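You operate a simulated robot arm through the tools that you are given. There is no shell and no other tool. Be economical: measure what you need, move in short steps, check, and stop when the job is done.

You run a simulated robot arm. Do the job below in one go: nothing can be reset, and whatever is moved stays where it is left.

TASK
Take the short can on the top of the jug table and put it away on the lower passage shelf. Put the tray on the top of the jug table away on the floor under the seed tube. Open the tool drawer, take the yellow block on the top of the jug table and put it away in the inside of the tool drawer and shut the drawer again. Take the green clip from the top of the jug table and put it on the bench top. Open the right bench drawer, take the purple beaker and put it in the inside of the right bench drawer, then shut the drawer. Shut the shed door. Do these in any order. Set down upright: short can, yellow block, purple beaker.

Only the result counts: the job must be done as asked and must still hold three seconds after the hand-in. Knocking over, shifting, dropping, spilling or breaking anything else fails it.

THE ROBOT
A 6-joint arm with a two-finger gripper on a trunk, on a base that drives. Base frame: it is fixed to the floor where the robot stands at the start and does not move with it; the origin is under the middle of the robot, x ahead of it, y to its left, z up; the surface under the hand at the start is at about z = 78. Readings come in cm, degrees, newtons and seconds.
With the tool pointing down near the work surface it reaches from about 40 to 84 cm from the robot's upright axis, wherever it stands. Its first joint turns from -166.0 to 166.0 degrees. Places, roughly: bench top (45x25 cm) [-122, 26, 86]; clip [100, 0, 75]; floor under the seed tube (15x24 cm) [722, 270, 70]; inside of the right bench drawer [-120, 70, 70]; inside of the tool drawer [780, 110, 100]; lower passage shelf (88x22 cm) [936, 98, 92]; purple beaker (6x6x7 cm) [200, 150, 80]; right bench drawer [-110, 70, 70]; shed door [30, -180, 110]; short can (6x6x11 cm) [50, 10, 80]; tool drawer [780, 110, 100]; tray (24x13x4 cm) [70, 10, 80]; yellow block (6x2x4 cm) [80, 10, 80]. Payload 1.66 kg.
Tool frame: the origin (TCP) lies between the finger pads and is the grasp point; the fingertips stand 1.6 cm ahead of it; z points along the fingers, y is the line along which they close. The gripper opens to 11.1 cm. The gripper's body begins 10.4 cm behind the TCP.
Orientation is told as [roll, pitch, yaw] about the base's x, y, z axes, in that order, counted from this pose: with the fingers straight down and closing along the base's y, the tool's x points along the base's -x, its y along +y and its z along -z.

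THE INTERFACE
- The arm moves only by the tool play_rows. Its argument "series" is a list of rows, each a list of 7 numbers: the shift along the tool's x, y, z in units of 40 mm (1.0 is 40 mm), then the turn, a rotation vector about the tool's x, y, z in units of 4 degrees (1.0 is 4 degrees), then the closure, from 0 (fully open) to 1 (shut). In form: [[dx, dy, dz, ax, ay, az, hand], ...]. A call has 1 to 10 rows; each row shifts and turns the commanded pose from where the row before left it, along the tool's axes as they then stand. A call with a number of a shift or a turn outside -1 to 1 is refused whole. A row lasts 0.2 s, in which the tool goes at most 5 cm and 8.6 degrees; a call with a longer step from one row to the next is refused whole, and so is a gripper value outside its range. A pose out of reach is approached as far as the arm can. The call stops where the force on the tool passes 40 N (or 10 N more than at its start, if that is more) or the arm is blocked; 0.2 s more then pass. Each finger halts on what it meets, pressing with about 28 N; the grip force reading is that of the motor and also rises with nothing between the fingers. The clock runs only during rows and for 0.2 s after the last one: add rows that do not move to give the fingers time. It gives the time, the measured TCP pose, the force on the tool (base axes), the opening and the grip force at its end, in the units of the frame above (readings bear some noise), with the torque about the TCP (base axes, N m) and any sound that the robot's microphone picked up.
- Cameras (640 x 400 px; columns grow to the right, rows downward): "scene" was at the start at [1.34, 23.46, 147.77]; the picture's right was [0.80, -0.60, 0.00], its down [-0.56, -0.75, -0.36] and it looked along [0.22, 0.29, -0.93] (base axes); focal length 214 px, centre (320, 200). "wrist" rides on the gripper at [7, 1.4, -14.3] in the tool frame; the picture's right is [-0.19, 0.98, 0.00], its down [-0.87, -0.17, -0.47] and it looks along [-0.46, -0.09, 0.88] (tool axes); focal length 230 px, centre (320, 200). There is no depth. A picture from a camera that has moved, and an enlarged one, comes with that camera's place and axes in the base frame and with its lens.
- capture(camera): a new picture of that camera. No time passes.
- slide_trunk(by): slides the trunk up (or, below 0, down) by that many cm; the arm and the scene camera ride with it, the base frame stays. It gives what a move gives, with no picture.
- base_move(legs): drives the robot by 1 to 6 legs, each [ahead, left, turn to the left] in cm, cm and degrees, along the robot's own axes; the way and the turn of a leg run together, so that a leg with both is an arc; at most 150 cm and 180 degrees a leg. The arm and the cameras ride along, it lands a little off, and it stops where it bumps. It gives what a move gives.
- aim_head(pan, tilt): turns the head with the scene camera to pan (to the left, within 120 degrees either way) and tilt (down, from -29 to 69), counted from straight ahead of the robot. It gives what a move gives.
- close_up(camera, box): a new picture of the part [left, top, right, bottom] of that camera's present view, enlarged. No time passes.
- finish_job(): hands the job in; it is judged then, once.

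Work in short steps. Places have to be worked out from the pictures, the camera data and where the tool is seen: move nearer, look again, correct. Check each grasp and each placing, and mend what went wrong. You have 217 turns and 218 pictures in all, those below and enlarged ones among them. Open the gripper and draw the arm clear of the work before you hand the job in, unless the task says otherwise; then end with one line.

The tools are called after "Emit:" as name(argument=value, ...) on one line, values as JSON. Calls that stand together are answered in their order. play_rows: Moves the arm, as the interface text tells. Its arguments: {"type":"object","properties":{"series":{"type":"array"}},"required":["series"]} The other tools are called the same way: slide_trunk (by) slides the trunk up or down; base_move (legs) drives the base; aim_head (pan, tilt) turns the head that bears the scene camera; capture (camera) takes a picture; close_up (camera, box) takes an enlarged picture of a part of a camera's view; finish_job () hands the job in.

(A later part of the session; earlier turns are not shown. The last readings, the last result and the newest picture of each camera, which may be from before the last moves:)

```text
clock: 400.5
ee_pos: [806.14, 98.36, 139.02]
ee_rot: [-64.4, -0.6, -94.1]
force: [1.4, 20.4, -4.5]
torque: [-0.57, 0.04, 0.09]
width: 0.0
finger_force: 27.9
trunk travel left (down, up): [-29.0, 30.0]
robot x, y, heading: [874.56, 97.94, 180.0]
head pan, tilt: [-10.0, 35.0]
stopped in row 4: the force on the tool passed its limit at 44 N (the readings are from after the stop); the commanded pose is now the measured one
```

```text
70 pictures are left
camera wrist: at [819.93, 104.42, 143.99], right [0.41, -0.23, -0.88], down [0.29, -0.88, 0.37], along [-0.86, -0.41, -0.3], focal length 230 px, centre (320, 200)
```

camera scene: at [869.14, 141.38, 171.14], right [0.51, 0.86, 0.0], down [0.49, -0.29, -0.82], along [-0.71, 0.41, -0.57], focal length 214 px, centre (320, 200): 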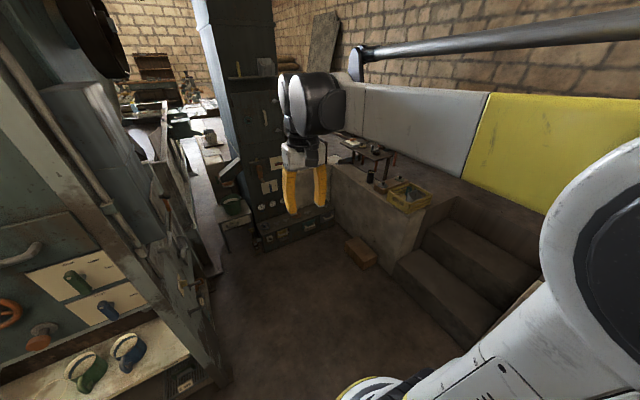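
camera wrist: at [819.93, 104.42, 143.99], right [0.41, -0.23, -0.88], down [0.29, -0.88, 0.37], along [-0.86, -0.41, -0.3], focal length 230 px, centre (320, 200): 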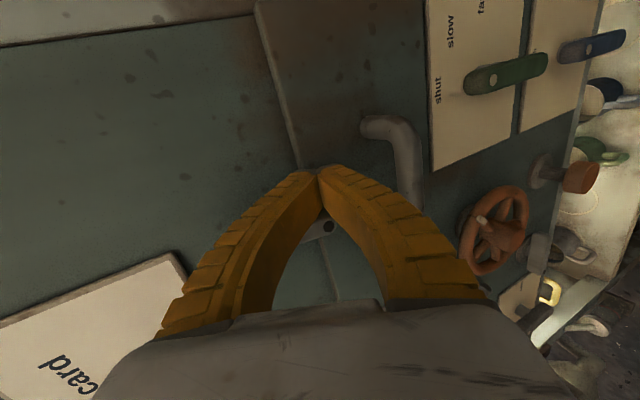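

Single-sided pushing tops out at 40 N in both directions; a grip-and-twist gives a couple instead. Back out and turn the hand horizontal with fingers closing along y.

Emit:
play_rows(series=[[0.2, 0, 0, 0, 0, 0, 1], [0, 0.44, -0.9, 0, 0, 0, 0.6], [0, 0.44, -0.9, 0, 0, 0, 0.6], [0, 0.44, -0.9, 0, 0, 0, 0.6], [0, 0, 0, 1, 0, 0, 0.6], [0, 0, 0, 1, 0, 0, 0.6], [0, 0, 0, 1, 0, 0, 0.6], [0, 0, 0, 1, 0, 0, 0.6], [0, 0, 0, 1, 0, 0, 0.6], [0, 0, 0, 1, 0, 0, 0.6]])

Emit:
play_rows(series=[[0, 0, 0, 0.4, -0.9, 0, 0.6], [0, 0, 0, 0, 0, 1, 0.6], [0, 0, 0, 0, 0, 1, 0.6], [0, 0, 0, 0, 0, 1, 0.6], [0, 0, 0, 0, 0, 1, 0.6], [0, 0, 0, 0, 0, 1, 0.6], [0, 0, 0, 0, 0, 1, 0.6], [0, 0, 0, 0, 0, 1, 0.6], [0, 0, 0, 0, 0, 1, 0.6], [0, 0, 0, 0, 0, 1, 0.6]])

Emit:
play_rows(series=[[0, 0, 0, 0, 0, 1, 0.6], [0, 0, 0, 0, 0, 1, 0.6], [0, 0, 0, 0, 0, 1, 0.6], [0, 0, 0, 0, 0, 1, 0.6], [0, 0, 0, 0, 0, 1, 0.6], [0, 0, 0, 0, 0, 1, 0.6], [0, 0, 0, 0, 0, 1, 0.6], [0, 0, 0, 0, 0, 1, 0.6], [0, 0, 0, 0, 0, 1, 0.6], [0, 0, 0, 0, 0, 1, 0.6]])

Emit:
play_rows(series=[[0, 0, 0, 0, 0, 1, 0.6], [0, 0, 0, 0, 0, 1, 0.6], [0, 0, 0, 0, 0, 1, 0.6], [0, 0, 0, 0, 0, 0.5, 0.6]])

Emit:
capture(camera="wrist")

```text
clock: 402.7
ee_pos: [817.99, 97.86, 139.17]
ee_rot: [-86.7, -0.6, -94.0]
force: [0.2, 0.9, -0.6]
torque: [-0.01, 0.02, -0.01]
width: 4.66
finger_force: 1.8
trunk travel left (down, up): [-29.0, 30.0]
robot x, y, heading: [874.49, 97.76, 179.9]
head pan, tilt: [-10.0, 35.0]
```

```text
clock: 404.9
ee_pos: [818.12, 97.76, 139.0]
ee_rot: [-89.9, -36.8, -90.2]
force: [-0.7, -0.2, 0.1]
torque: [-0.01, -0.02, -0.02]
width: 4.7
finger_force: 1.7
trunk travel left (down, up): [-29.0, 30.0]
robot x, y, heading: [874.58, 97.97, 179.7]
head pan, tilt: [-10.0, 35.0]
```

```text
clock: 407.1
ee_pos: [818.13, 97.66, 139.02]
ee_rot: [-89.7, -76.7, -90.4]
force: [0.5, 0.5, -0.2]
torque: [0.03, 0.02, 0.0]
width: 4.68
finger_force: 1.1
trunk travel left (down, up): [-29.0, 30.0]
robot x, y, heading: [874.32, 97.53, 179.6]
head pan, tilt: [-10.0, 35.0]
```

```text
clock: 408.1
ee_pos: [818.12, 97.76, 138.91]
ee_rot: [84.2, -89.4, 95.7]
force: [-0.1, 0.0, 0.0]
torque: [-0.02, 0.0, 0.0]
width: 4.67
finger_force: 1.3
trunk travel left (down, up): [-29.0, 30.0]
robot x, y, heading: [874.5, 97.75, 179.5]
head pan, tilt: [-10.0, 35.0]
```

```text
69 pictures are left
camera wrist: at [832.3, 96.23, 132.07], right [0.0, -0.98, 0.2], down [0.47, 0.18, 0.86], along [-0.88, 0.1, 0.46], focal length 230 px, centre (320, 200)
```

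wrist: 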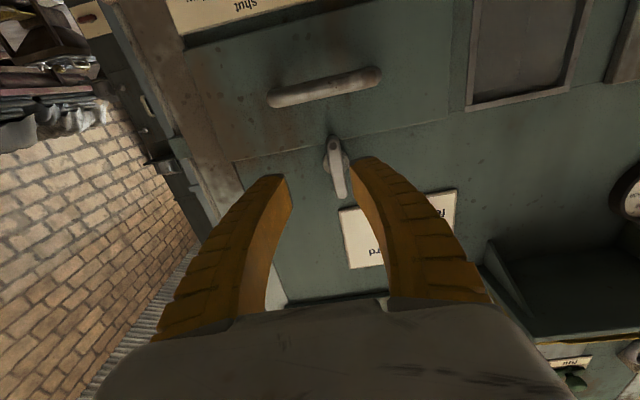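

Latch is vertical at (804,96.1,142.3). Align and advance to straddle it, then close.

Emit:
play_rows(series=[[-0.87, 0.42, 0, 0, 0, 0, 0.6], [0, 0, 0.9, 0, 0, 0, 0.6], [0, 0, 0.9, 0, 0, 0, 0.6], [0, 0, 0.8, 0, 0, 0, 0.6]])

Emit:
capture(camera="wrist")

```text
clock: 409.1
ee_pos: [807.58, 96.14, 142.46]
ee_rot: [84.9, -89.4, 94.8]
force: [-0.1, 0.2, -0.6]
torque: [0.0, -0.01, 0.0]
width: 4.67
finger_force: 1.4
trunk travel left (down, up): [-29.0, 30.0]
robot x, y, heading: [874.54, 97.68, 179.9]
head pan, tilt: [-10.0, 35.0]
```

```text
68 pictures are left
camera wrist: at [821.72, 94.61, 135.53], right [0.0, -0.98, 0.2], down [0.47, 0.17, 0.86], along [-0.88, 0.1, 0.46], focal length 230 px, centre (320, 200)
```

wrist: 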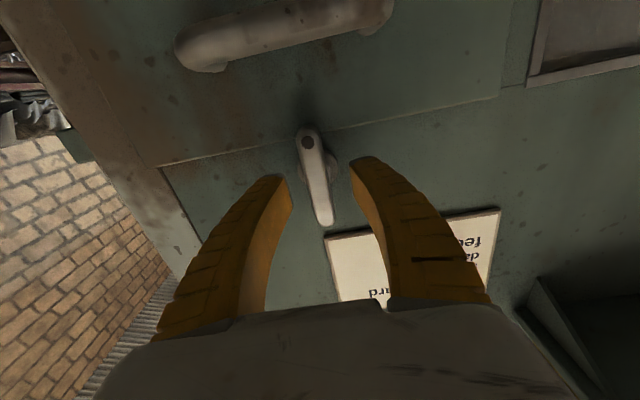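

Advance 2.8 cm and grip.

Emit:
play_rows(series=[[0, 0, 0.4, 0, 0, 0, 0.6], [0, 0, 0.3, 0, 0, 0, 0.6], [0, 0, 0, 0, 0, 0, 1], [0, 0, 0, 0, 0, 0, 1], [0, 0, 0, 0, 0, 0, 1]])

Emit:
play_rows(series=[[0, 0, 0, 0, 0, 0.5, 1], [0, 0, 0, 0, 0, 0.5, 1], [0, 0, 0, 0, 0, 0.5, 1], [0, 0, 0, 0, 0, 0.5, 1], [0, 0, 0, 0, 0, 0.5, 1]])

Emit:
capture(camera="wrist")

```text
clock: 410.3
ee_pos: [804.9, 96.26, 142.48]
ee_rot: [91.5, -89.3, 88.2]
force: [5.4, 5.5, -7.1]
torque: [-0.01, -0.49, -0.02]
width: 1.6
finger_force: 34.1
trunk travel left (down, up): [-29.0, 30.0]
robot x, y, heading: [874.72, 97.94, 179.8]
head pan, tilt: [-10.0, 35.0]
```

```text
clock: 411.5
ee_pos: [804.86, 96.28, 142.47]
ee_rot: [90.0, -79.3, 89.7]
force: [12.5, 8.0, -24.9]
torque: [0.04, -0.33, -0.01]
width: 1.56
finger_force: 33.7
trunk travel left (down, up): [-29.0, 30.0]
robot x, y, heading: [874.54, 97.88, 179.7]
head pan, tilt: [-10.0, 35.0]
```

```text
67 pictures are left
camera wrist: at [819.1, 93.58, 135.89], right [0.0, -0.93, 0.37], down [0.47, 0.32, 0.82], along [-0.88, 0.18, 0.44], focal length 230 px, centre (320, 200)
```

wrist: 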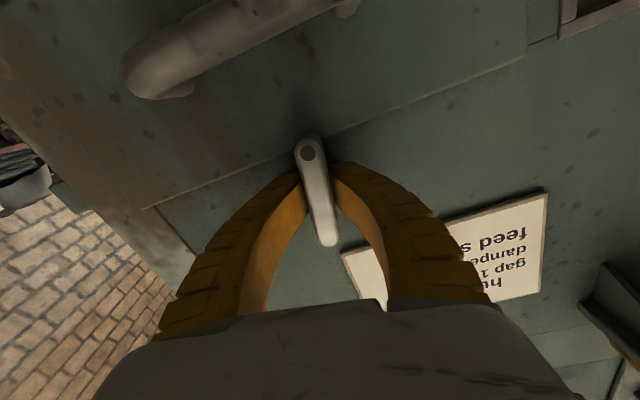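

It turns with the hand. Keep twisting in the same direction.

Emit:
play_rows(series=[[0.05, 0, 0, 0, 0, 0.8, 1], [0, 0, 0, 0, 0, 0.8, 1], [0, 0, 0, 0, 0, 0.8, 1], [0, 0, 0, 0, 0, 0.8, 1], [0, 0, 0, 0, 0, 0.8, 1], [0, 0, 0, 0, 0, 0.8, 1], [0, 0, 0, 0, 0, 0.8, 1], [0, 0, 0, 0, 0, 0.8, 1], [0, 0, 0, 0, 0, 0.8, 1], [0, 0, 0, 0, 0, 0.8, 1]])

Emit:
play_rows(series=[[0, 0, 0, 0, 0, 0.8, 1], [0, 0, 0, 0, 0, 0.8, 1], [0, 0, 0, 0, 0, 0.8, 1], [0, 0, 0, 0, 0, 0.8, 1], [0, 0, 0, 0, 0, 0.8, 1], [0, 0, 0, 0, 0, 0.8, 1], [0, 0, 0, 0, 0, 0.8, 1], [0, 0, 0, 0, 0, 0.8, 1], [0, 0, 0, 0, 0, 0.8, 1], [0, 0, 0, 0, 0, 0.8, 1]])

Emit:
capture(camera="wrist")

```text
clock: 413.7
ee_pos: [804.99, 96.35, 142.28]
ee_rot: [90.0, -47.3, 89.7]
force: [5.9, 11.5, 1.6]
torque: [0.01, -0.23, 0.11]
width: 1.36
finger_force: 34.0
trunk travel left (down, up): [-29.0, 30.0]
robot x, y, heading: [874.65, 97.9, 179.8]
head pan, tilt: [-10.0, 35.0]
```

```text
clock: 415.9
ee_pos: [804.95, 96.42, 142.3]
ee_rot: [89.9, -15.3, 89.8]
force: [12.0, 12.0, -21.2]
torque: [0.05, -0.12, -0.07]
width: 1.36
finger_force: 33.4
trunk travel left (down, up): [-29.0, 30.0]
robot x, y, heading: [874.4, 97.51, 179.8]
head pan, tilt: [-10.0, 35.0]
```

```text
66 pictures are left
camera wrist: at [819.13, 89.14, 141.8], right [0.0, -0.08, 1.0], down [0.48, 0.88, 0.07], along [-0.88, 0.47, 0.04], focal length 230 px, centre (320, 200)
```

wrist: 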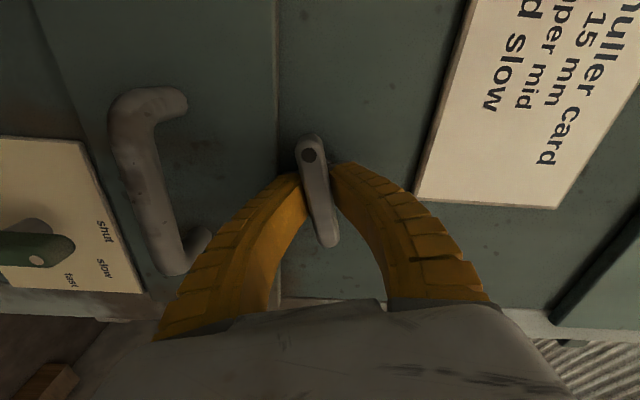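

Latch is now nearly horizontal, clear of the drawer's top edge. Twist a bit more, release, back out, and drop down to the handle (fingers now close along z).

Emit:
play_rows(series=[[0, 0, 0, 0, 0, 0.9, 1], [0, 0, 0, 0, 0, 0.9, 1], [0, 0, 0, 0, 0, 0.9, 1], [0, 0, 0, 0, 0, 0, 0.6], [0, 0, 0, 0, 0, 0, 0.6], [0, 0, -0.8, 0, 0, 0, 0.6], [0, 0, -1, 0, 0, 0, 0.6], [0, 0, -0.6, 0, 0, 0, 0.6]])

Emit:
play_rows(series=[[0, -0.7, 0, 0, 0, 0, 0.66], [0, -0.7, 0, 0, 0, 0, 0.66], [0, -0.75, 0, 0, 0, 0, 0.66]])

Emit:
capture(camera="wrist")

```text
clock: 417.7
ee_pos: [814.58, 96.01, 142.22]
ee_rot: [89.9, -4.6, 89.8]
force: [0.5, -0.5, -0.6]
torque: [-0.02, 0.0, 0.0]
width: 4.65
finger_force: 1.5
trunk travel left (down, up): [-29.0, 30.0]
robot x, y, heading: [874.64, 97.92, 179.7]
head pan, tilt: [-10.0, 35.0]
```

```text
clock: 418.5
ee_pos: [814.29, 96.77, 133.57]
ee_rot: [89.9, -4.7, 89.9]
force: [-0.7, 0.0, -0.3]
torque: [0.01, 0.02, 0.03]
width: 4.02
finger_force: 1.4
trunk travel left (down, up): [-29.0, 30.0]
robot x, y, heading: [874.65, 97.79, 180.2]
head pan, tilt: [-10.0, 35.0]
```

```text
65 pictures are left
camera wrist: at [828.51, 89.68, 134.44], right [0.0, 0.11, 0.99], down [0.47, 0.87, -0.1], along [-0.88, 0.47, -0.05], focal length 230 px, centre (320, 200)
```

wrist: 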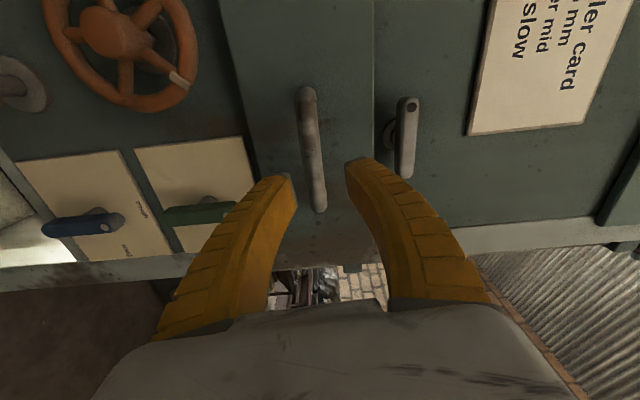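

Latch is parallel to the drawer top; handle is between the fingers' line. Advance 7.5 cm, grip, and pull.

Emit:
play_rows(series=[[0, -0.1, 0.8, 0, 0, 0, 0.66], [0, 0, 0.7, 0, 0, 0, 0.66], [0, 0, 0.35, 0, 0, 0, 0.66], [0, 0, 0, 0, 0, 0, 1], [0, 0, 0, 0, 0, 0, 1], [0, 0, 0, 0, 0, 0, 1]])

Emit:
play_rows(series=[[0, 0, -0.2, 0, 0, 0, 1], [0, 0, -0.3, 0, 0, 0, 1], [0, 0, -0.5, 0, 0, 0, 1], [0, 0, -0.6, 0, 0, 0, 1], [0, 0, -0.6, 0, 0, 0, 1]])

Emit:
capture(camera="wrist")

```text
clock: 419.9
ee_pos: [807.0, 96.84, 133.37]
ee_rot: [90.0, -4.5, 89.7]
force: [-1.9, 0.3, -6.7]
torque: [-0.06, 0.2, 0.01]
width: 0.0
finger_force: 27.8
trunk travel left (down, up): [-29.0, 30.0]
robot x, y, heading: [874.18, 97.73, 179.8]
head pan, tilt: [-10.0, 35.0]
```

```text
clock: 421.1
ee_pos: [816.0, 96.72, 133.4]
ee_rot: [89.9, -4.7, 89.8]
force: [2.6, 1.9, -5.4]
torque: [-0.03, -0.02, -0.06]
width: 0.01
finger_force: 28.2
trunk travel left (down, up): [-29.0, 30.0]
robot x, y, heading: [874.53, 97.45, 180.1]
head pan, tilt: [-10.0, 35.0]
```

```text
64 pictures are left
camera wrist: at [830.16, 89.61, 134.23], right [0.0, 0.11, 0.99], down [0.47, 0.87, -0.1], along [-0.88, 0.47, -0.05], focal length 230 px, centre (320, 200)
```

wrist: 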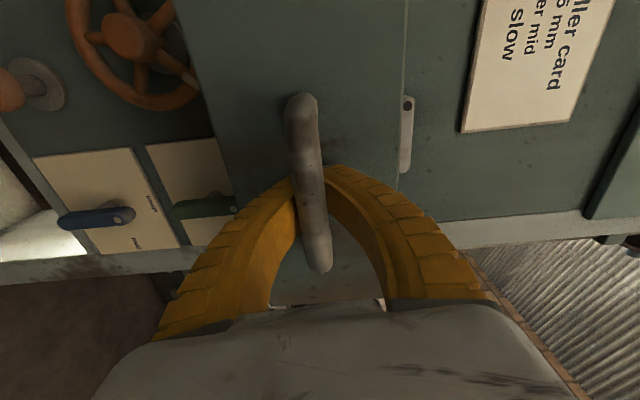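

Fingers hooked behind the bar and the drawer is coming out. Keep pulling.

Emit:
play_rows(series=[[0, 0, -0.5, 0, 0, 0, 1], [0, 0, -0.6, 0, 0, 0, 1], [0, 0, -0.6, 0, 0, 0, 1], [0, 0, -0.6, 0, 0, 0, 1], [0, 0, -0.6, 0, 0, 0, 1]])

Emit:
base_move(legs=[[-8, 0, 0]])

Emit:
aim_head(pan=-5, tilt=50)

Emit:
capture(camera="scene")

```text
clock: 422.3
ee_pos: [826.95, 96.64, 133.4]
ee_rot: [89.7, -4.7, 89.9]
force: [-1.1, -0.2, -3.4]
torque: [-0.06, 0.05, -0.01]
width: 0.0
finger_force: 27.9
trunk travel left (down, up): [-29.0, 30.0]
robot x, y, heading: [874.76, 97.76, 179.7]
head pan, tilt: [-10.0, 35.0]
```

```text
clock: 423.1
ee_pos: [828.13, 96.69, 133.09]
ee_rot: [89.6, -4.5, 89.8]
force: [-22.1, -0.2, -35.9]
torque: [-0.6, 0.49, -0.16]
width: 0.6
finger_force: 30.0
trunk travel left (down, up): [-29.0, 30.0]
robot x, y, heading: [876.29, 97.61, 179.7]
head pan, tilt: [-10.0, 35.0]
stopped in leg 1: the force on the tool passed its limit at 107 N (the readings are from after the stop); the commanded pose is now the measured one
```

```text
clock: 423.9
ee_pos: [828.12, 96.67, 133.01]
ee_rot: [89.6, -4.6, 89.9]
force: [-27.5, 0.4, -35.0]
torque: [-0.3, 0.5, 0.3]
width: 0.61
finger_force: 29.3
trunk travel left (down, up): [-29.0, 30.0]
robot x, y, heading: [876.52, 97.81, 180.0]
head pan, tilt: [-5.0, 50.0]
```

```text
63 pictures are left
camera scene: at [869.72, 79.46, 168.93], right [0.09, 1.0, 0.0], down [0.77, -0.07, -0.64], along [-0.64, 0.06, -0.77], focal length 214 px, centre (320, 200)
```

scene: 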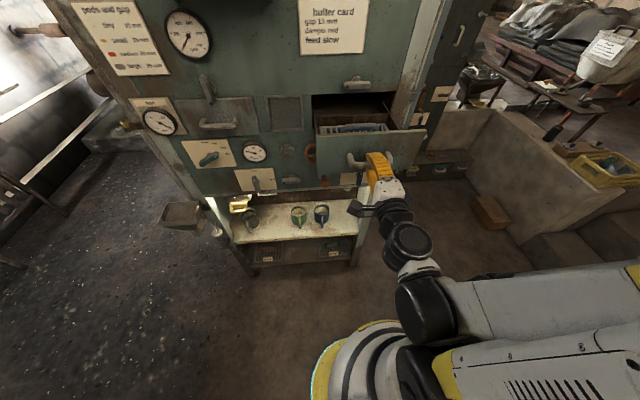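

The drawer is open to its stop. Relieve force, release, withdraw, and look inside.

Emit:
play_rows(series=[[0, 0.1, 0.1, 0, 0, 0, 0.95], [0, 0, 0, 0, 0, 0, 0.6], [0, 0, 0, 0, 0, 0, 0.6], [0, 0, -0.6, 0, 0, 0, 0.6], [0, 0.4, -0.6, 0, 0, 0, 0.6]])

Emit:
close_up(camera="scene", box=[290, 70, 430, 180])

```text
clock: 425.1
ee_pos: [831.46, 96.36, 136.52]
ee_rot: [89.8, -4.6, 89.8]
force: [1.3, 0.0, -2.3]
torque: [-0.03, 0.22, 0.1]
width: 6.64
finger_force: 18.2
trunk travel left (down, up): [-29.0, 30.0]
robot x, y, heading: [876.31, 97.56, 179.9]
head pan, tilt: [-5.0, 50.0]
```

```text
3.64 times, centred on (360, 125) of scene
camera zoom: at [870.65, 79.46, 168.92], right [0.09, 1.0, 0.0], down [0.76, -0.07, -0.64], along [-0.64, 0.06, -0.77], focal length 780 px, centre (174, 473)
```

zoom: 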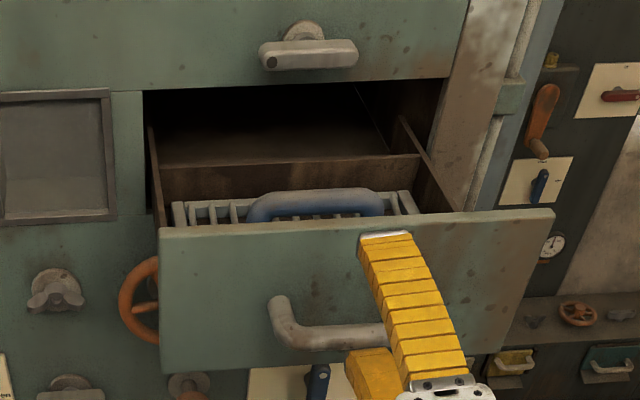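

Rear compartment of the drawer is empty (x≈801–815, y≈82–103); the front holds a rack. Raise the hand, turn it down, then go back for the yellow block.

Emit:
play_rows(series=[[0, 0.9, -0.3, 0, 0, 0, 0.6], [0, 1, 0, 0, 0, 0, 0.6], [0, 1, 0, 0, 0, 0, 0.6], [0, 0, 0, 1, 0, 0, 0.6], [0, 0, 0, 1, 0, 0, 0.6], [0, 0, 0, 1, 0, 0, 0.6], [0, 0, 0, 1, 0, 0, 0.6], [0, 0, 0, 1, 0, 0, 0.6], [0, 0, 0, 1, 0, 0, 0.6], [0, 0, 0, 1, 0, 0, 0.6]])

Emit:
play_rows(series=[[0, 0, 0, 1, 0, 0, 0.6], [0, 0, 0, 1, 0, 0, 0.6], [0, 0, 0, 1, 0, 0, 0.6], [0, 0, 0, 1, 0, 0, 0.6], [0, 0, 0, 1, 0, 0, 0.6], [0, 0, 0, 1, 0, 0, 0.6], [0, 0, 0, 1, 0, 0, 0.6], [0, 0, 0, 1, 0, 0, 0.6], [0, 0, 0, 1, 0, 0, 0.6], [0, 0, 0, 1, 0, 0, 0.6]])

Emit:
play_rows(series=[[0, 0, 0, 1, 0, 0, 0.3], [0, 0, 0, 1, 0, 0, 0.3], [0, 0, 0, 1, 0, 0, 0.3], [0, 0, 0, 1, 0, 0, 0.3], [0, 0, 0, 1, 0, 0, 0.3], [0, 0, 0, 0.5, 0, 0, 0.3]])

Emit:
capture(camera="wrist")

```text
clock: 427.3
ee_pos: [833.8, 95.5, 146.86]
ee_rot: [61.7, -4.6, 89.8]
force: [-0.6, -0.3, 0.4]
torque: [0.01, -0.01, 0.0]
width: 4.66
finger_force: 2.0
out of reach, approached as far as the arm can: row 3
trunk travel left (down, up): [-29.0, 30.0]
robot x, y, heading: [876.03, 98.1, 179.9]
head pan, tilt: [-5.0, 50.0]
```

```text
clock: 429.5
ee_pos: [833.82, 95.51, 146.9]
ee_rot: [21.7, -4.7, 89.9]
force: [0.0, 0.4, 0.4]
torque: [0.01, -0.01, -0.03]
width: 4.66
finger_force: 1.7
trunk travel left (down, up): [-29.0, 30.0]
robot x, y, heading: [876.28, 97.78, 179.9]
head pan, tilt: [-5.0, 50.0]
```

```text
clock: 430.9
ee_pos: [833.82, 95.64, 146.86]
ee_rot: [-0.3, -4.6, 89.9]
force: [0.0, -0.2, -0.5]
torque: [0.03, 0.03, 0.03]
width: 7.93
finger_force: 0.8
trunk travel left (down, up): [-29.0, 30.0]
robot x, y, heading: [876.26, 97.37, 179.7]
head pan, tilt: [-5.0, 50.0]
```

```text
61 pictures are left
camera wrist: at [832.34, 87.4, 160.54], right [-0.98, 0.19, 0.01], down [0.17, 0.82, 0.54], along [0.1, 0.53, -0.84], focal length 230 px, centre (320, 200)
```

wrist: 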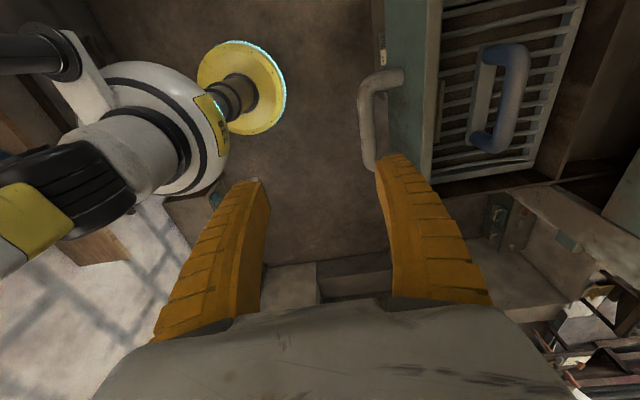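

Now drive back out of the passage and along the corridor (facing -x), keeping the hand away from the panel shelf.

Emit:
base_move(legs=[[0, 52, 0], [24, 22, 0], [14, 56, 0], [118, 0, 0], [60, -9, 0], [140, 0, 0]])

Emit:
base_move(legs=[[135, 6, 0], [0, -116, 0], [150, 0, 0], [148, 0, 0]])

```text
clock: 453.8
ee_pos: [476.01, -26.99, 146.91]
ee_rot: [-0.1, -4.6, 90.4]
force: [-0.3, -0.1, -0.2]
torque: [0.03, 0.01, 0.0]
width: 7.92
finger_force: 1.1
trunk travel left (down, up): [-29.0, 30.0]
robot x, y, heading: [518.17, -24.28, -179.7]
head pan, tilt: [-5.0, 50.0]
```

```text
clock: 480.0
ee_pos: [42.17, 76.64, 146.81]
ee_rot: [-0.2, -4.7, 90.7]
force: [-0.2, 0.6, 0.2]
torque: [0.01, 0.01, -0.04]
width: 7.92
finger_force: 1.1
trunk travel left (down, up): [-29.0, 30.0]
robot x, y, heading: [84.58, 79.82, -179.4]
head pan, tilt: [-5.0, 50.0]
```

Turn to face the table, come closer, lower the trunk, straighten the hand, and look.

Emit:
base_move(legs=[[0, 0, 89.4], [9, 0, 0]])

Emit:
slide_trunk(by=-19)

Emit:
play_rows(series=[[0, 0, 0, 0, 1.0, 0, 0.3], [0, 0, 1, 0, 0.15, 0, 0.3], [0, 0, 1, 0, 0, 0, 0.3], [0, 0, 1, 0, 0, 0, 0.3], [0, 0, 1, 0, 0, 0, 0.3], [0, 0, 1, 0, 0, 0, 0.3]])

Emit:
capture(camera="wrist")

```text
clock: 484.9
ee_pos: [87.66, 27.98, 146.81]
ee_rot: [-0.2, -4.7, -179.1]
force: [-0.5, -0.8, -0.3]
torque: [0.05, -0.03, 0.0]
width: 7.94
finger_force: 0.7
trunk travel left (down, up): [-29.0, 30.0]
robot x, y, heading: [84.69, 70.49, -89.0]
head pan, tilt: [-5.0, 50.0]
```

```text
clock: 487.0
ee_pos: [87.72, 28.18, 127.85]
ee_rot: [-0.2, -4.7, -179.1]
force: [-0.8, -0.6, 0.8]
torque: [-0.02, 0.0, -0.02]
width: 7.93
finger_force: 1.2
trunk travel left (down, up): [-10.0, 49.0]
robot x, y, heading: [84.61, 70.38, -89.1]
head pan, tilt: [-5.0, 50.0]
```

```text
clock: 488.4
ee_pos: [87.73, 28.25, 107.8]
ee_rot: [-0.2, -0.1, -179.2]
force: [0.2, -1.1, 0.1]
torque: [0.02, -0.02, 0.0]
width: 7.9
finger_force: 1.2
trunk travel left (down, up): [-10.0, 49.0]
robot x, y, heading: [84.34, 70.59, -89.2]
head pan, tilt: [-5.0, 50.0]
```

```text
60 pictures are left
camera wrist: at [94.67, 26.96, 122.05], right [-0.17, -0.98, 0.0], down [-0.87, 0.15, 0.47], along [-0.46, 0.09, -0.88], focal length 230 px, centre (320, 200)
```

wrist: 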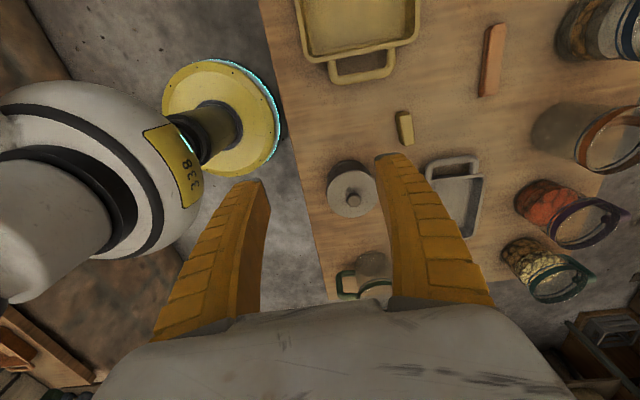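

Block at (84.4,14), rotated ~+8°. Move over it, align, and descend to about z=88.

Emit:
play_rows(series=[[-0.2, 0.9, 0, 0, 0, 0, 0.45], [-0.2, 0.9, 0, 0, 0, 0, 0.45], [-0.2, 0.9, 0, 0, 0, 0, 0.45], [-0.23, 0.85, 0, 0, 0, 0, 0.45], [0, 0, 1, 0, 0, -1, 0.45], [0, 0, 1, 0, 0, -0.8, 0.45], [0, 0, 1, 0, 0, 0, 0.45], [0, 0, 1, 0, 0, 0, 0.45], [0, 0, 0.8, 0, 0, 0, 0.45]])

Emit:
capture(camera="wrist")

```text
clock: 490.4
ee_pos: [84.53, 14.11, 88.58]
ee_rot: [-0.2, 0.0, -171.9]
force: [-0.3, -0.7, -0.1]
torque: [0.01, -0.02, 0.01]
width: 6.3
finger_force: 0.9
trunk travel left (down, up): [-10.0, 49.0]
robot x, y, heading: [84.75, 70.36, -89.5]
head pan, tilt: [-5.0, 50.0]
```

```text
59 pictures are left
camera wrist: at [91.6, 13.58, 102.85], right [-0.05, -1.0, 0.0], down [-0.88, 0.04, 0.47], along [-0.47, 0.03, -0.88], focal length 230 px, centre (320, 200)
```

wrist: 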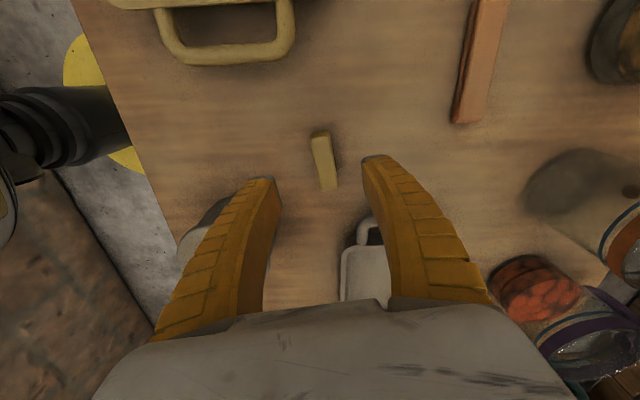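

Aligned. Descend to z≈80.1 and grip.

Emit:
play_rows(series=[[0, 0, 1, 0, 0, 0, 0.45], [0, 0, 0.8, 0, 0, 0, 0.45], [0, 0, 0.3, 0, 0, 0, 0.45], [0, 0, 0, 0, 0, 0, 1], [0, 0, 0, 0, 0, 0, 1], [0, 0, 0, 0, 0, 0, 1], [0, 0, -0.5, 0, 0, 0, 1], [0, 0, -1, 0, 0, 0, 1]])

Emit:
capture(camera="wrist")

```text
clock: 492.2
ee_pos: [84.5, 14.07, 86.26]
ee_rot: [-0.1, 0.1, -171.9]
force: [0.3, -0.2, -1.0]
torque: [0.0, 0.01, -0.01]
width: 1.38
finger_force: 28.0
trunk travel left (down, up): [-10.0, 49.0]
robot x, y, heading: [84.5, 70.54, -89.3]
head pan, tilt: [-5.0, 50.0]
```

```text
58 pictures are left
camera wrist: at [91.55, 13.59, 100.57], right [-0.05, -1.0, 0.0], down [-0.88, 0.04, 0.47], along [-0.47, 0.03, -0.88], focal length 230 px, centre (320, 200)
```

wrist: 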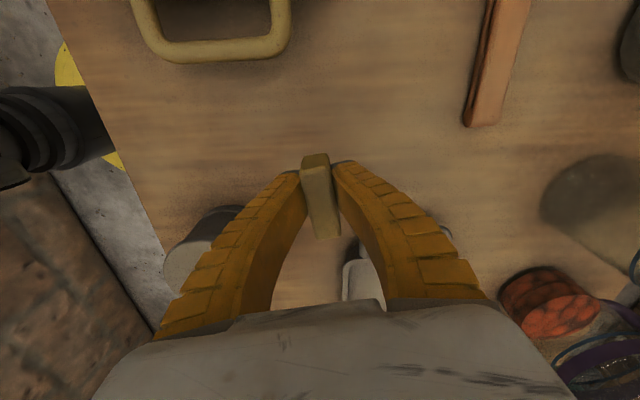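

Block held (its bottom 2.4 cm below TCP). Lift, retract, and set off again, driving in reverse facing -x.

Emit:
play_rows(series=[[0, 0, -1, 0, 0, 0, 1], [0, 0, -1, 0, 0, 0, 1], [0, 0, -1, 0, 0, 0, 1], [0, 0, -1, 0, 0, 0, 1], [0, 0, -1, 0, 0, 0, 1], [0, 0, -1, 0, 0, 0, 1], [0.1, -0.9, 0, 0, 0, 0, 1], [0.1, -0.9, 0, 0, 0, 0, 1], [0.1, -0.9, 0, 0, 0, 0, 1]])

Emit:
slide_trunk(by=30)

Emit:
base_move(legs=[[-9, 0, 0], [0, 0, -90.5], [-150, 0, 0], [-149, 0, 0], [0, 113, 0]])

```text
clock: 494.2
ee_pos: [84.13, 24.86, 110.34]
ee_rot: [-0.2, -0.1, -171.9]
force: [-0.4, -0.2, -0.3]
torque: [0.01, 0.01, 0.02]
width: 1.35
finger_force: 28.0
trunk travel left (down, up): [-10.0, 49.0]
robot x, y, heading: [84.98, 70.42, -89.0]
head pan, tilt: [-5.0, 50.0]
```

```text
clock: 497.2
ee_pos: [84.2, 24.87, 140.22]
ee_rot: [-0.2, 0.1, -171.9]
force: [0.4, 0.6, -1.4]
torque: [-0.05, -0.02, 0.04]
width: 1.37
finger_force: 28.0
trunk travel left (down, up): [-40.0, 19.0]
robot x, y, heading: [84.78, 70.6, -89.1]
head pan, tilt: [-5.0, 50.0]
```

```text
clock: 521.5
ee_pos: [337.83, -32.36, 140.32]
ee_rot: [-0.3, 0.0, 97.9]
force: [-0.4, -1.2, 0.3]
torque: [0.0, 0.01, 0.03]
width: 1.34
finger_force: 28.2
trunk travel left (down, up): [-40.0, 19.0]
robot x, y, heading: [383.91, -33.24, -179.6]
head pan, tilt: [-5.0, 50.0]
```

Continue the reverse route to the passage.

Emit:
base_move(legs=[[-137, -8, -0.4], [-140, 0, 0], [-60, 9, 0], [-116, 0, 0]])

Emit:
base_move(legs=[[-14, -56, 0], [-22, -22, 0], [0, -42, 0]])

```text
clock: 543.5
ee_pos: [792.02, -30.14, 140.34]
ee_rot: [-0.3, 0.0, 97.1]
force: [-0.4, 0.8, 0.0]
torque: [0.01, 0.0, -0.01]
width: 1.38
finger_force: 28.0
trunk travel left (down, up): [-40.0, 19.0]
robot x, y, heading: [837.86, -31.66, 179.8]
head pan, tilt: [-5.0, 50.0]
```

```text
clock: 547.4
ee_pos: [807.7, 27.68, 140.41]
ee_rot: [0.1, 0.4, 97.7]
force: [5.7, -3.8, -0.6]
torque: [0.39, 0.7, 0.03]
width: 1.36
finger_force: 27.8
trunk travel left (down, up): [-40.0, 19.0]
robot x, y, heading: [853.31, 27.13, 180.2]
head pan, tilt: [-5.0, 50.0]
stopped in leg 2: the force on the tool passed its limit at 73 N (the readings are from after the stop); the commanded pose is now the measured one
```

The hand bumped something by the machine corner. Look before moving.

Emit:
aim_head(pan=10, tilt=20)

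Emit:
capture(camera="scene")

```text
clock: 548.3
ee_pos: [807.62, 27.8, 140.43]
ee_rot: [0.1, 0.4, 97.6]
force: [3.0, 1.0, -1.6]
torque: [-0.1, 0.21, -0.05]
width: 1.37
finger_force: 28.7
trunk travel left (down, up): [-40.0, 19.0]
robot x, y, heading: [853.63, 26.79, 179.8]
head pan, tilt: [10.0, 20.0]
```

```text
57 pictures are left
camera scene: at [846.29, 6.38, 184.52], right [-0.17, 0.99, 0.0], down [0.34, 0.06, -0.94], along [-0.93, -0.16, -0.34], focal length 214 px, centre (320, 200)
```

scene: 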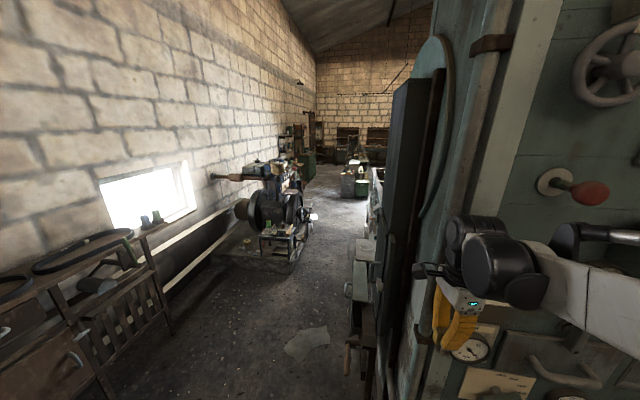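

It only touched the machine's corner post. Back straight away first, then slide along.

Emit:
base_move(legs=[[-22, 3, 0], [0, -50, 0], [0, -11, 0]])

Emit:
aim_head(pan=-5, tilt=50)

Emit:
capture(camera="scene")

Emit:
capture(camera="wrist")

```text
clock: 553.4
ee_pos: [829.49, 85.77, 140.3]
ee_rot: [0.1, 0.5, 97.9]
force: [1.1, 0.3, -0.7]
torque: [-0.07, 0.02, 0.03]
width: 1.37
finger_force: 27.9
trunk travel left (down, up): [-40.0, 19.0]
robot x, y, heading: [875.19, 84.81, -180.0]
head pan, tilt: [10.0, 20.0]
```

```text
clock: 554.3
ee_pos: [829.43, 85.58, 140.46]
ee_rot: [0.1, 0.3, 97.9]
force: [1.0, 0.1, -0.6]
torque: [0.0, -0.02, 0.0]
width: 1.37
finger_force: 28.0
trunk travel left (down, up): [-40.0, 19.0]
robot x, y, heading: [875.31, 85.27, -180.0]
head pan, tilt: [-5.0, 50.0]
```

```text
56 pictures are left
camera scene: at [869.65, 66.65, 179.97], right [0.09, 1.0, 0.0], down [0.76, -0.07, -0.64], along [-0.64, 0.06, -0.77], focal length 214 px, centre (320, 200)
```

scene: 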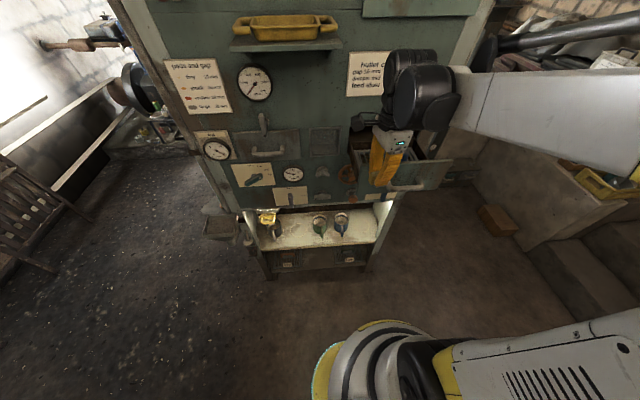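

```text
55 pictures are left
camera wrist: at [829.01, 78.65, 154.66], right [-1.0, 0.05, 0.0], down [0.05, 0.88, 0.47], along [0.03, 0.46, -0.89], focal length 230 px, centre (320, 200)
```

wrist: 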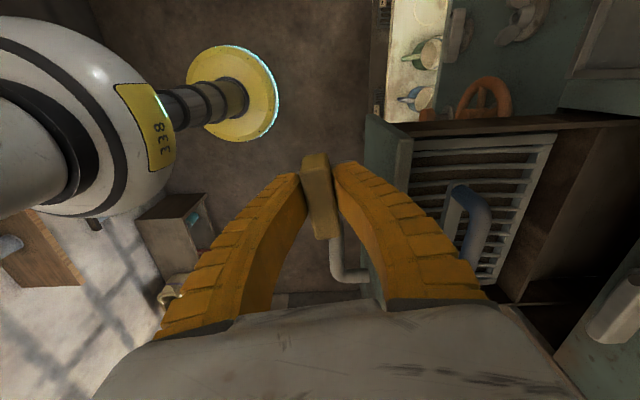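

Drawer still open, rear compartment x≈800–812.5. Raise a little and turn the hand so the fingers close along y.

Emit:
play_rows(series=[[0, 0, -1, 0, 0, 0, 1], [0, 0, -0.6, 0, 0, -1, 1], [0, 0, 0, 0, 0, -1, 1], [0, 0, 0, 0, 0, -1, 1], [0, 0, 0, 0, 0, -1, 1], [0, 0, 0, 0, 0, -1, 1], [0, 0, 0, 0, 0, -1, 1], [0, 0, 0, 0, 0, -1, 1], [0, 0, 0, 0, 0, -1, 1], [0, 0, 0, 0, 0, -1, 1]])

Emit:
play_rows(series=[[0, 0, 0, 0, 0, -1, 1], [0, 0, 0, 0, 0, -1, 1], [0, 0, 0, 0, 0, -1, 1], [0, 0, 0, 0, 0, -1, 1], [0, 0, 0, 0, 0, -1, 1], [0, 0, 0, 0, 0, -1, 1], [0, 0, 0, 0, 0, -1, 1], [0, 0, 0, 0, 0, -1, 1], [0, 0, 0, 0, 0, -1, 1], [0, 0, 0, 0, 0, -1, 1]])

Emit:
play_rows(series=[[0, 0, 0, 0, 0, -1, 1], [0, 0, 0, 0, 0, -0.55, 1], [-1, 0, 0, 0, 0, 0, 1], [-1, 0, 0, 0, 0, 0, 1], [-1, -0.1, 0, 0, 0, 0, 1], [-1, -0.1, 0, 0, 0, 0, 1]])

Emit:
capture(camera="wrist")

Emit:
close_up(camera="scene", box=[290, 40, 470, 210])

```text
clock: 556.5
ee_pos: [829.47, 85.64, 146.67]
ee_rot: [0.3, 0.3, 133.9]
force: [0.0, 0.3, -0.8]
torque: [-0.01, 0.02, 0.0]
width: 1.38
finger_force: 28.8
trunk travel left (down, up): [-40.0, 19.0]
robot x, y, heading: [875.46, 85.06, -179.9]
head pan, tilt: [-5.0, 50.0]
```

```text
clock: 558.7
ee_pos: [829.38, 85.71, 146.64]
ee_rot: [0.4, 0.0, 174.0]
force: [0.6, -0.3, 0.0]
torque: [-0.03, -0.01, 0.04]
width: 1.4
finger_force: 27.9
trunk travel left (down, up): [-40.0, 19.0]
robot x, y, heading: [875.34, 84.91, -179.7]
head pan, tilt: [-5.0, 50.0]
```

```text
clock: 560.1
ee_pos: [813.3, 86.38, 146.59]
ee_rot: [0.5, 0.0, -179.8]
force: [-1.0, 0.0, -1.4]
torque: [-0.02, -0.04, -0.02]
width: 1.35
finger_force: 28.1
trunk travel left (down, up): [-40.0, 19.0]
robot x, y, heading: [875.23, 84.77, -179.9]
head pan, tilt: [-5.0, 50.0]
```

```text
54 pictures are left
camera wrist: at [820.07, 85.17, 160.9], right [-0.19, -0.98, 0.01], down [-0.87, 0.17, 0.47], along [-0.46, 0.08, -0.88], focal length 230 px, centre (320, 200)
```

wrist: 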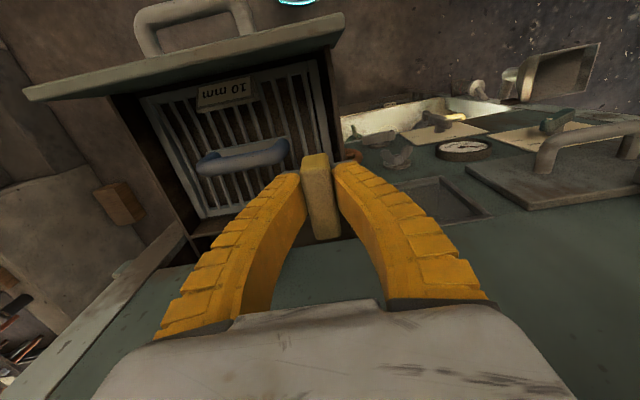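

```text
2.35 times, centred on (380, 125) of scene
camera zoom: at [869.44, 66.63, 179.95], right [0.09, 1.0, 0.0], down [0.76, -0.07, -0.64], along [-0.64, 0.06, -0.77], focal length 505 px, centre (179, 376)
```

zoom: 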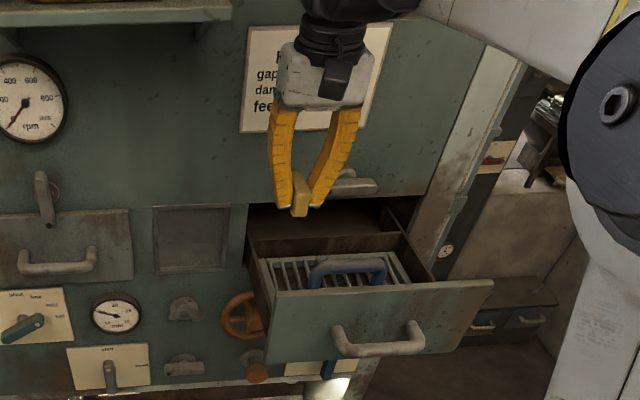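

Interior y≈86–101.5 and the latch sits above y≈92–101, so aim for y≈88.7, x≈806. Move there at this height and check.

Emit:
play_rows(series=[[-0.6, -0.3, 0, 0, 0, 0, 1], [-0.6, -0.28, 0, 0, 0, 0, 1], [-0.5, 0, 0, 0, 0, 0, 1]])

Emit:
capture(camera="wrist")

Emit:
close_up(camera="scene", box=[290, 60, 450, 180])

```text
clock: 560.8
ee_pos: [808.15, 88.89, 146.79]
ee_rot: [0.4, 0.5, -179.9]
force: [14.1, -0.5, -2.7]
torque: [0.15, 1.97, 0.19]
width: 1.35
finger_force: 28.3
trunk travel left (down, up): [-40.0, 19.0]
robot x, y, heading: [875.39, 85.06, -179.8]
head pan, tilt: [-5.0, 50.0]
stopped in row 3: the force on the tool passed its limit at 62 N (the readings are from after the stop); the commanded pose is now the measured one
```

```text
52 pictures are left
camera wrist: at [814.98, 87.57, 161.14], right [-0.19, -0.98, 0.01], down [-0.87, 0.17, 0.46], along [-0.46, 0.08, -0.89], focal length 230 px, centre (320, 200)
```

wrist: 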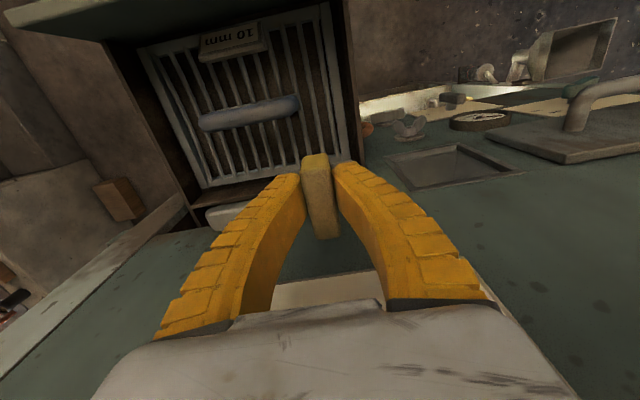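

```text
3.33 times, centred on (370, 120) of scene
camera zoom: at [869.86, 66.58, 179.97], right [0.09, 1.0, 0.0], down [0.76, -0.07, -0.64], along [-0.64, 0.06, -0.77], focal length 715 px, centre (153, 467)
```

zoom: 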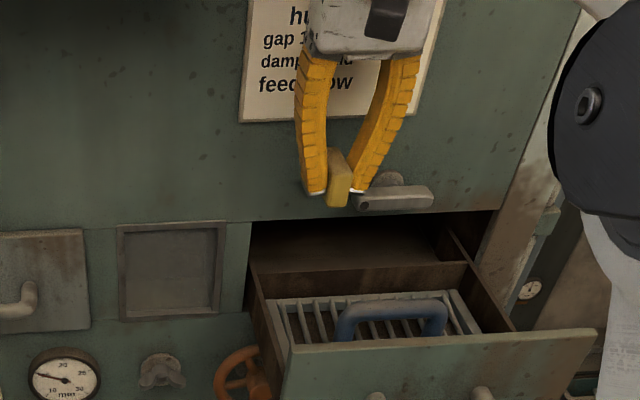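

The wrist touches the panel at this depth; tilt the hand ~16° (tips toward panel) so it can reach in. Back off, tilt, then move in and start down.

Emit:
play_rows(series=[[0.35, 0, 0, 0, 0, 0, 1], [0, 0, 0, 0, -1, 0, 1], [0, 0, 0, 0, -1, 0, 1], [0, 0, 0, 0, -1, 0, 1], [0, 0, 0, 0, -1, 0, 1], [-0.5, 0.1, 0.14, 0, 0, 0, 1], [-0.35, 0, 0.1, 0, 0, 0, 1], [0.14, 0, 0.48, 0, 0, 0, 1], [0.14, 0, 0.48, 0, 0, 0, 1]])

Emit:
close_up(camera="scene", box=[290, 60, 450, 180])

```text
clock: 562.8
ee_pos: [806.31, 88.57, 142.89]
ee_rot: [0.4, -15.7, 179.9]
force: [24.3, -0.9, 6.5]
torque: [-0.02, -0.03, 0.05]
width: 2.0
finger_force: 28.1
trunk travel left (down, up): [-40.0, 19.0]
robot x, y, heading: [875.38, 84.78, -179.9]
head pan, tilt: [-5.0, 50.0]
```

```text
3.33 times, centred on (370, 120) of scene
camera zoom: at [870.27, 66.6, 179.99], right [0.09, 1.0, 0.0], down [0.76, -0.07, -0.65], along [-0.64, 0.06, -0.76], focal length 715 px, centre (153, 467)
```

zoom: 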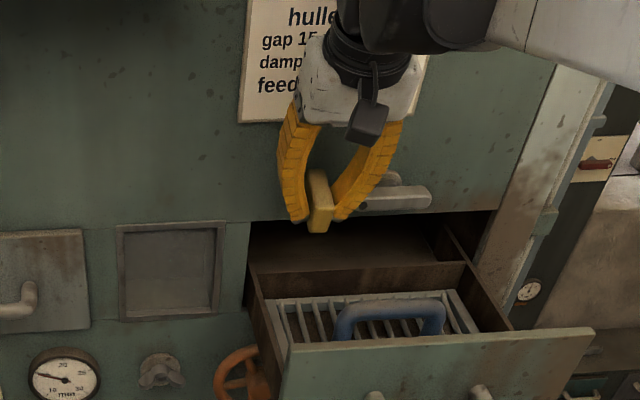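

The block's end touched the panel (panel face ≈ x 803). Back off 1.3 cm and check the grip.

Emit:
play_rows(series=[[0.32, 0, -0.09, 0, 0, 0, 1], [0, 0, 0, 0, 0, 0, 1]])

Emit:
capture(camera="wrist")

```text
clock: 563.4
ee_pos: [807.11, 88.55, 142.72]
ee_rot: [0.5, -15.7, 179.9]
force: [0.3, -0.6, -0.6]
torque: [0.02, -0.03, 0.02]
width: 1.38
finger_force: 27.5
trunk travel left (down, up): [-40.0, 19.0]
robot x, y, heading: [875.32, 84.63, -179.8]
head pan, tilt: [-5.0, 50.0]
```

```text
49 pictures are left
camera wrist: at [817.59, 87.17, 154.55], right [-0.18, -0.98, 0.06], down [-0.71, 0.17, 0.69], along [-0.68, 0.08, -0.73], focal length 230 px, centre (320, 200)
```

wrist: 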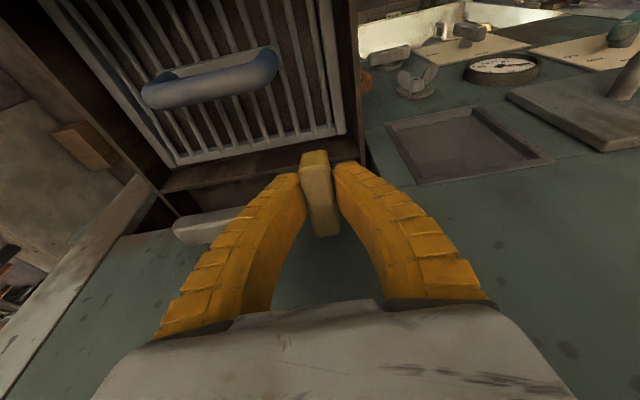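

This compartment is filled by a "10 mm" sieve, and the position still disagrees with the hint, so before placing I'll inspect the machine's +y side for another drawer. Lift out and move there.

Emit:
play_rows(series=[[0.6, 0, -0.7, 0, 0, 0, 1], [0.9, 0, -0.26, 0, 0, 0, 1], [0.9, 0, -0.26, 0, 0, 0, 1], [0.9, 0, -0.26, 0, 0, 0, 1], [0.9, 0, -0.26, 0, 0, 0, 1], [0.9, 0, -0.26, 0, 0, 0, 1]])

Emit:
base_move(legs=[[0, -77, 0]])

Emit:
aim_head(pan=20, tilt=35)

Emit:
close_up(camera="scene", box=[220, 100, 480, 270])

```text
clock: 564.8
ee_pos: [829.14, 88.38, 144.96]
ee_rot: [0.5, -15.6, 179.9]
force: [0.8, -0.3, -0.9]
torque: [-0.02, 0.04, -0.04]
width: 1.36
finger_force: 28.0
trunk travel left (down, up): [-40.0, 19.0]
robot x, y, heading: [875.08, 84.87, -179.8]
head pan, tilt: [-5.0, 50.0]
```

```text
clock: 569.0
ee_pos: [828.82, 165.05, 144.81]
ee_rot: [0.6, -15.6, 179.9]
force: [-0.5, -0.2, -0.2]
torque: [-0.01, -0.06, 0.04]
width: 1.37
finger_force: 28.2
trunk travel left (down, up): [-40.0, 19.0]
robot x, y, heading: [875.0, 161.57, -179.9]
head pan, tilt: [-5.0, 50.0]
```

```text
clock: 569.9
ee_pos: [828.82, 164.97, 144.95]
ee_rot: [0.5, -15.6, 179.9]
force: [0.7, -1.0, -0.5]
torque: [-0.03, -0.04, -0.03]
width: 1.36
finger_force: 27.3
trunk travel left (down, up): [-40.0, 19.0]
robot x, y, heading: [875.11, 162.07, -179.9]
head pan, tilt: [20.0, 35.0]
```

```text
2.35 times, centred on (350, 185) of scene
camera zoom: at [868.96, 139.49, 182.13], right [-0.34, 0.94, 0.0], down [0.54, 0.2, -0.82], along [-0.77, -0.28, -0.57], focal length 505 px, centre (249, 235)
```

zoom: 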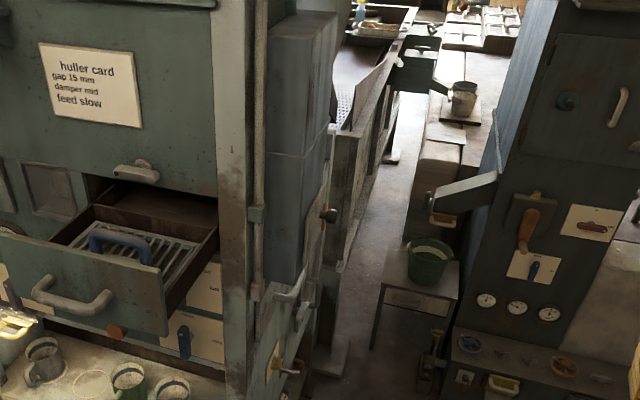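

Side face has some handles; move alongside and look straight at it.

Emit:
base_move(legs=[[45, -5, 0]])

Emit:
aim_head(pan=60, tilt=45)

Emit:
capture(camera="scene")

```text
clock: 572.6
ee_pos: [784.1, 170.24, 144.91]
ee_rot: [0.6, -15.4, 179.7]
force: [-0.3, -0.1, -1.7]
torque: [0.03, -0.03, 0.01]
width: 1.38
finger_force: 27.4
trunk travel left (down, up): [-40.0, 19.0]
robot x, y, heading: [830.38, 166.55, 179.5]
head pan, tilt: [20.0, 35.0]
```

```text
clock: 573.7
ee_pos: [784.04, 170.27, 144.99]
ee_rot: [0.6, -15.6, 179.7]
force: [0.0, -0.5, -1.4]
torque: [-0.03, -0.01, -0.03]
width: 1.37
finger_force: 28.1
trunk travel left (down, up): [-40.0, 19.0]
robot x, y, heading: [830.42, 166.26, 180.1]
head pan, tilt: [60.0, 45.0]
```

```text
47 pictures are left
camera scene: at [828.34, 140.52, 180.66], right [-0.86, 0.5, 0.0], down [0.36, 0.61, -0.71], along [-0.36, -0.61, -0.71], focal length 214 px, centre (320, 200)
```

scene: 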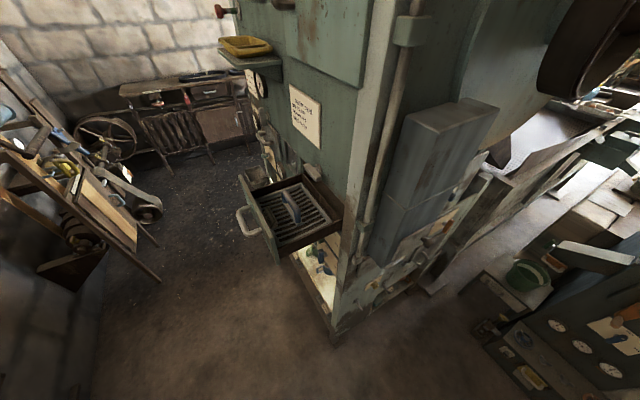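

Emit:
close_up(camera="scene", box=[330, 90, 500, 330])

```text
1.67 times, centred on (415, 210) of scene
camera zoom: at [828.34, 140.52, 180.66], right [-0.86, 0.5, 0.0], down [0.36, 0.61, -0.71], along [-0.36, -0.61, -0.71], focal length 358 px, centre (162, 183)
```

zoom: 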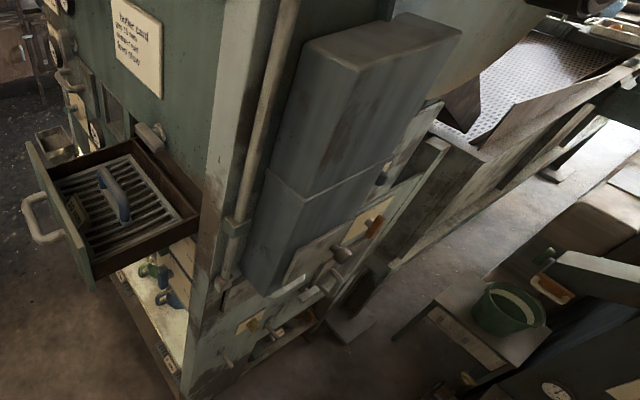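

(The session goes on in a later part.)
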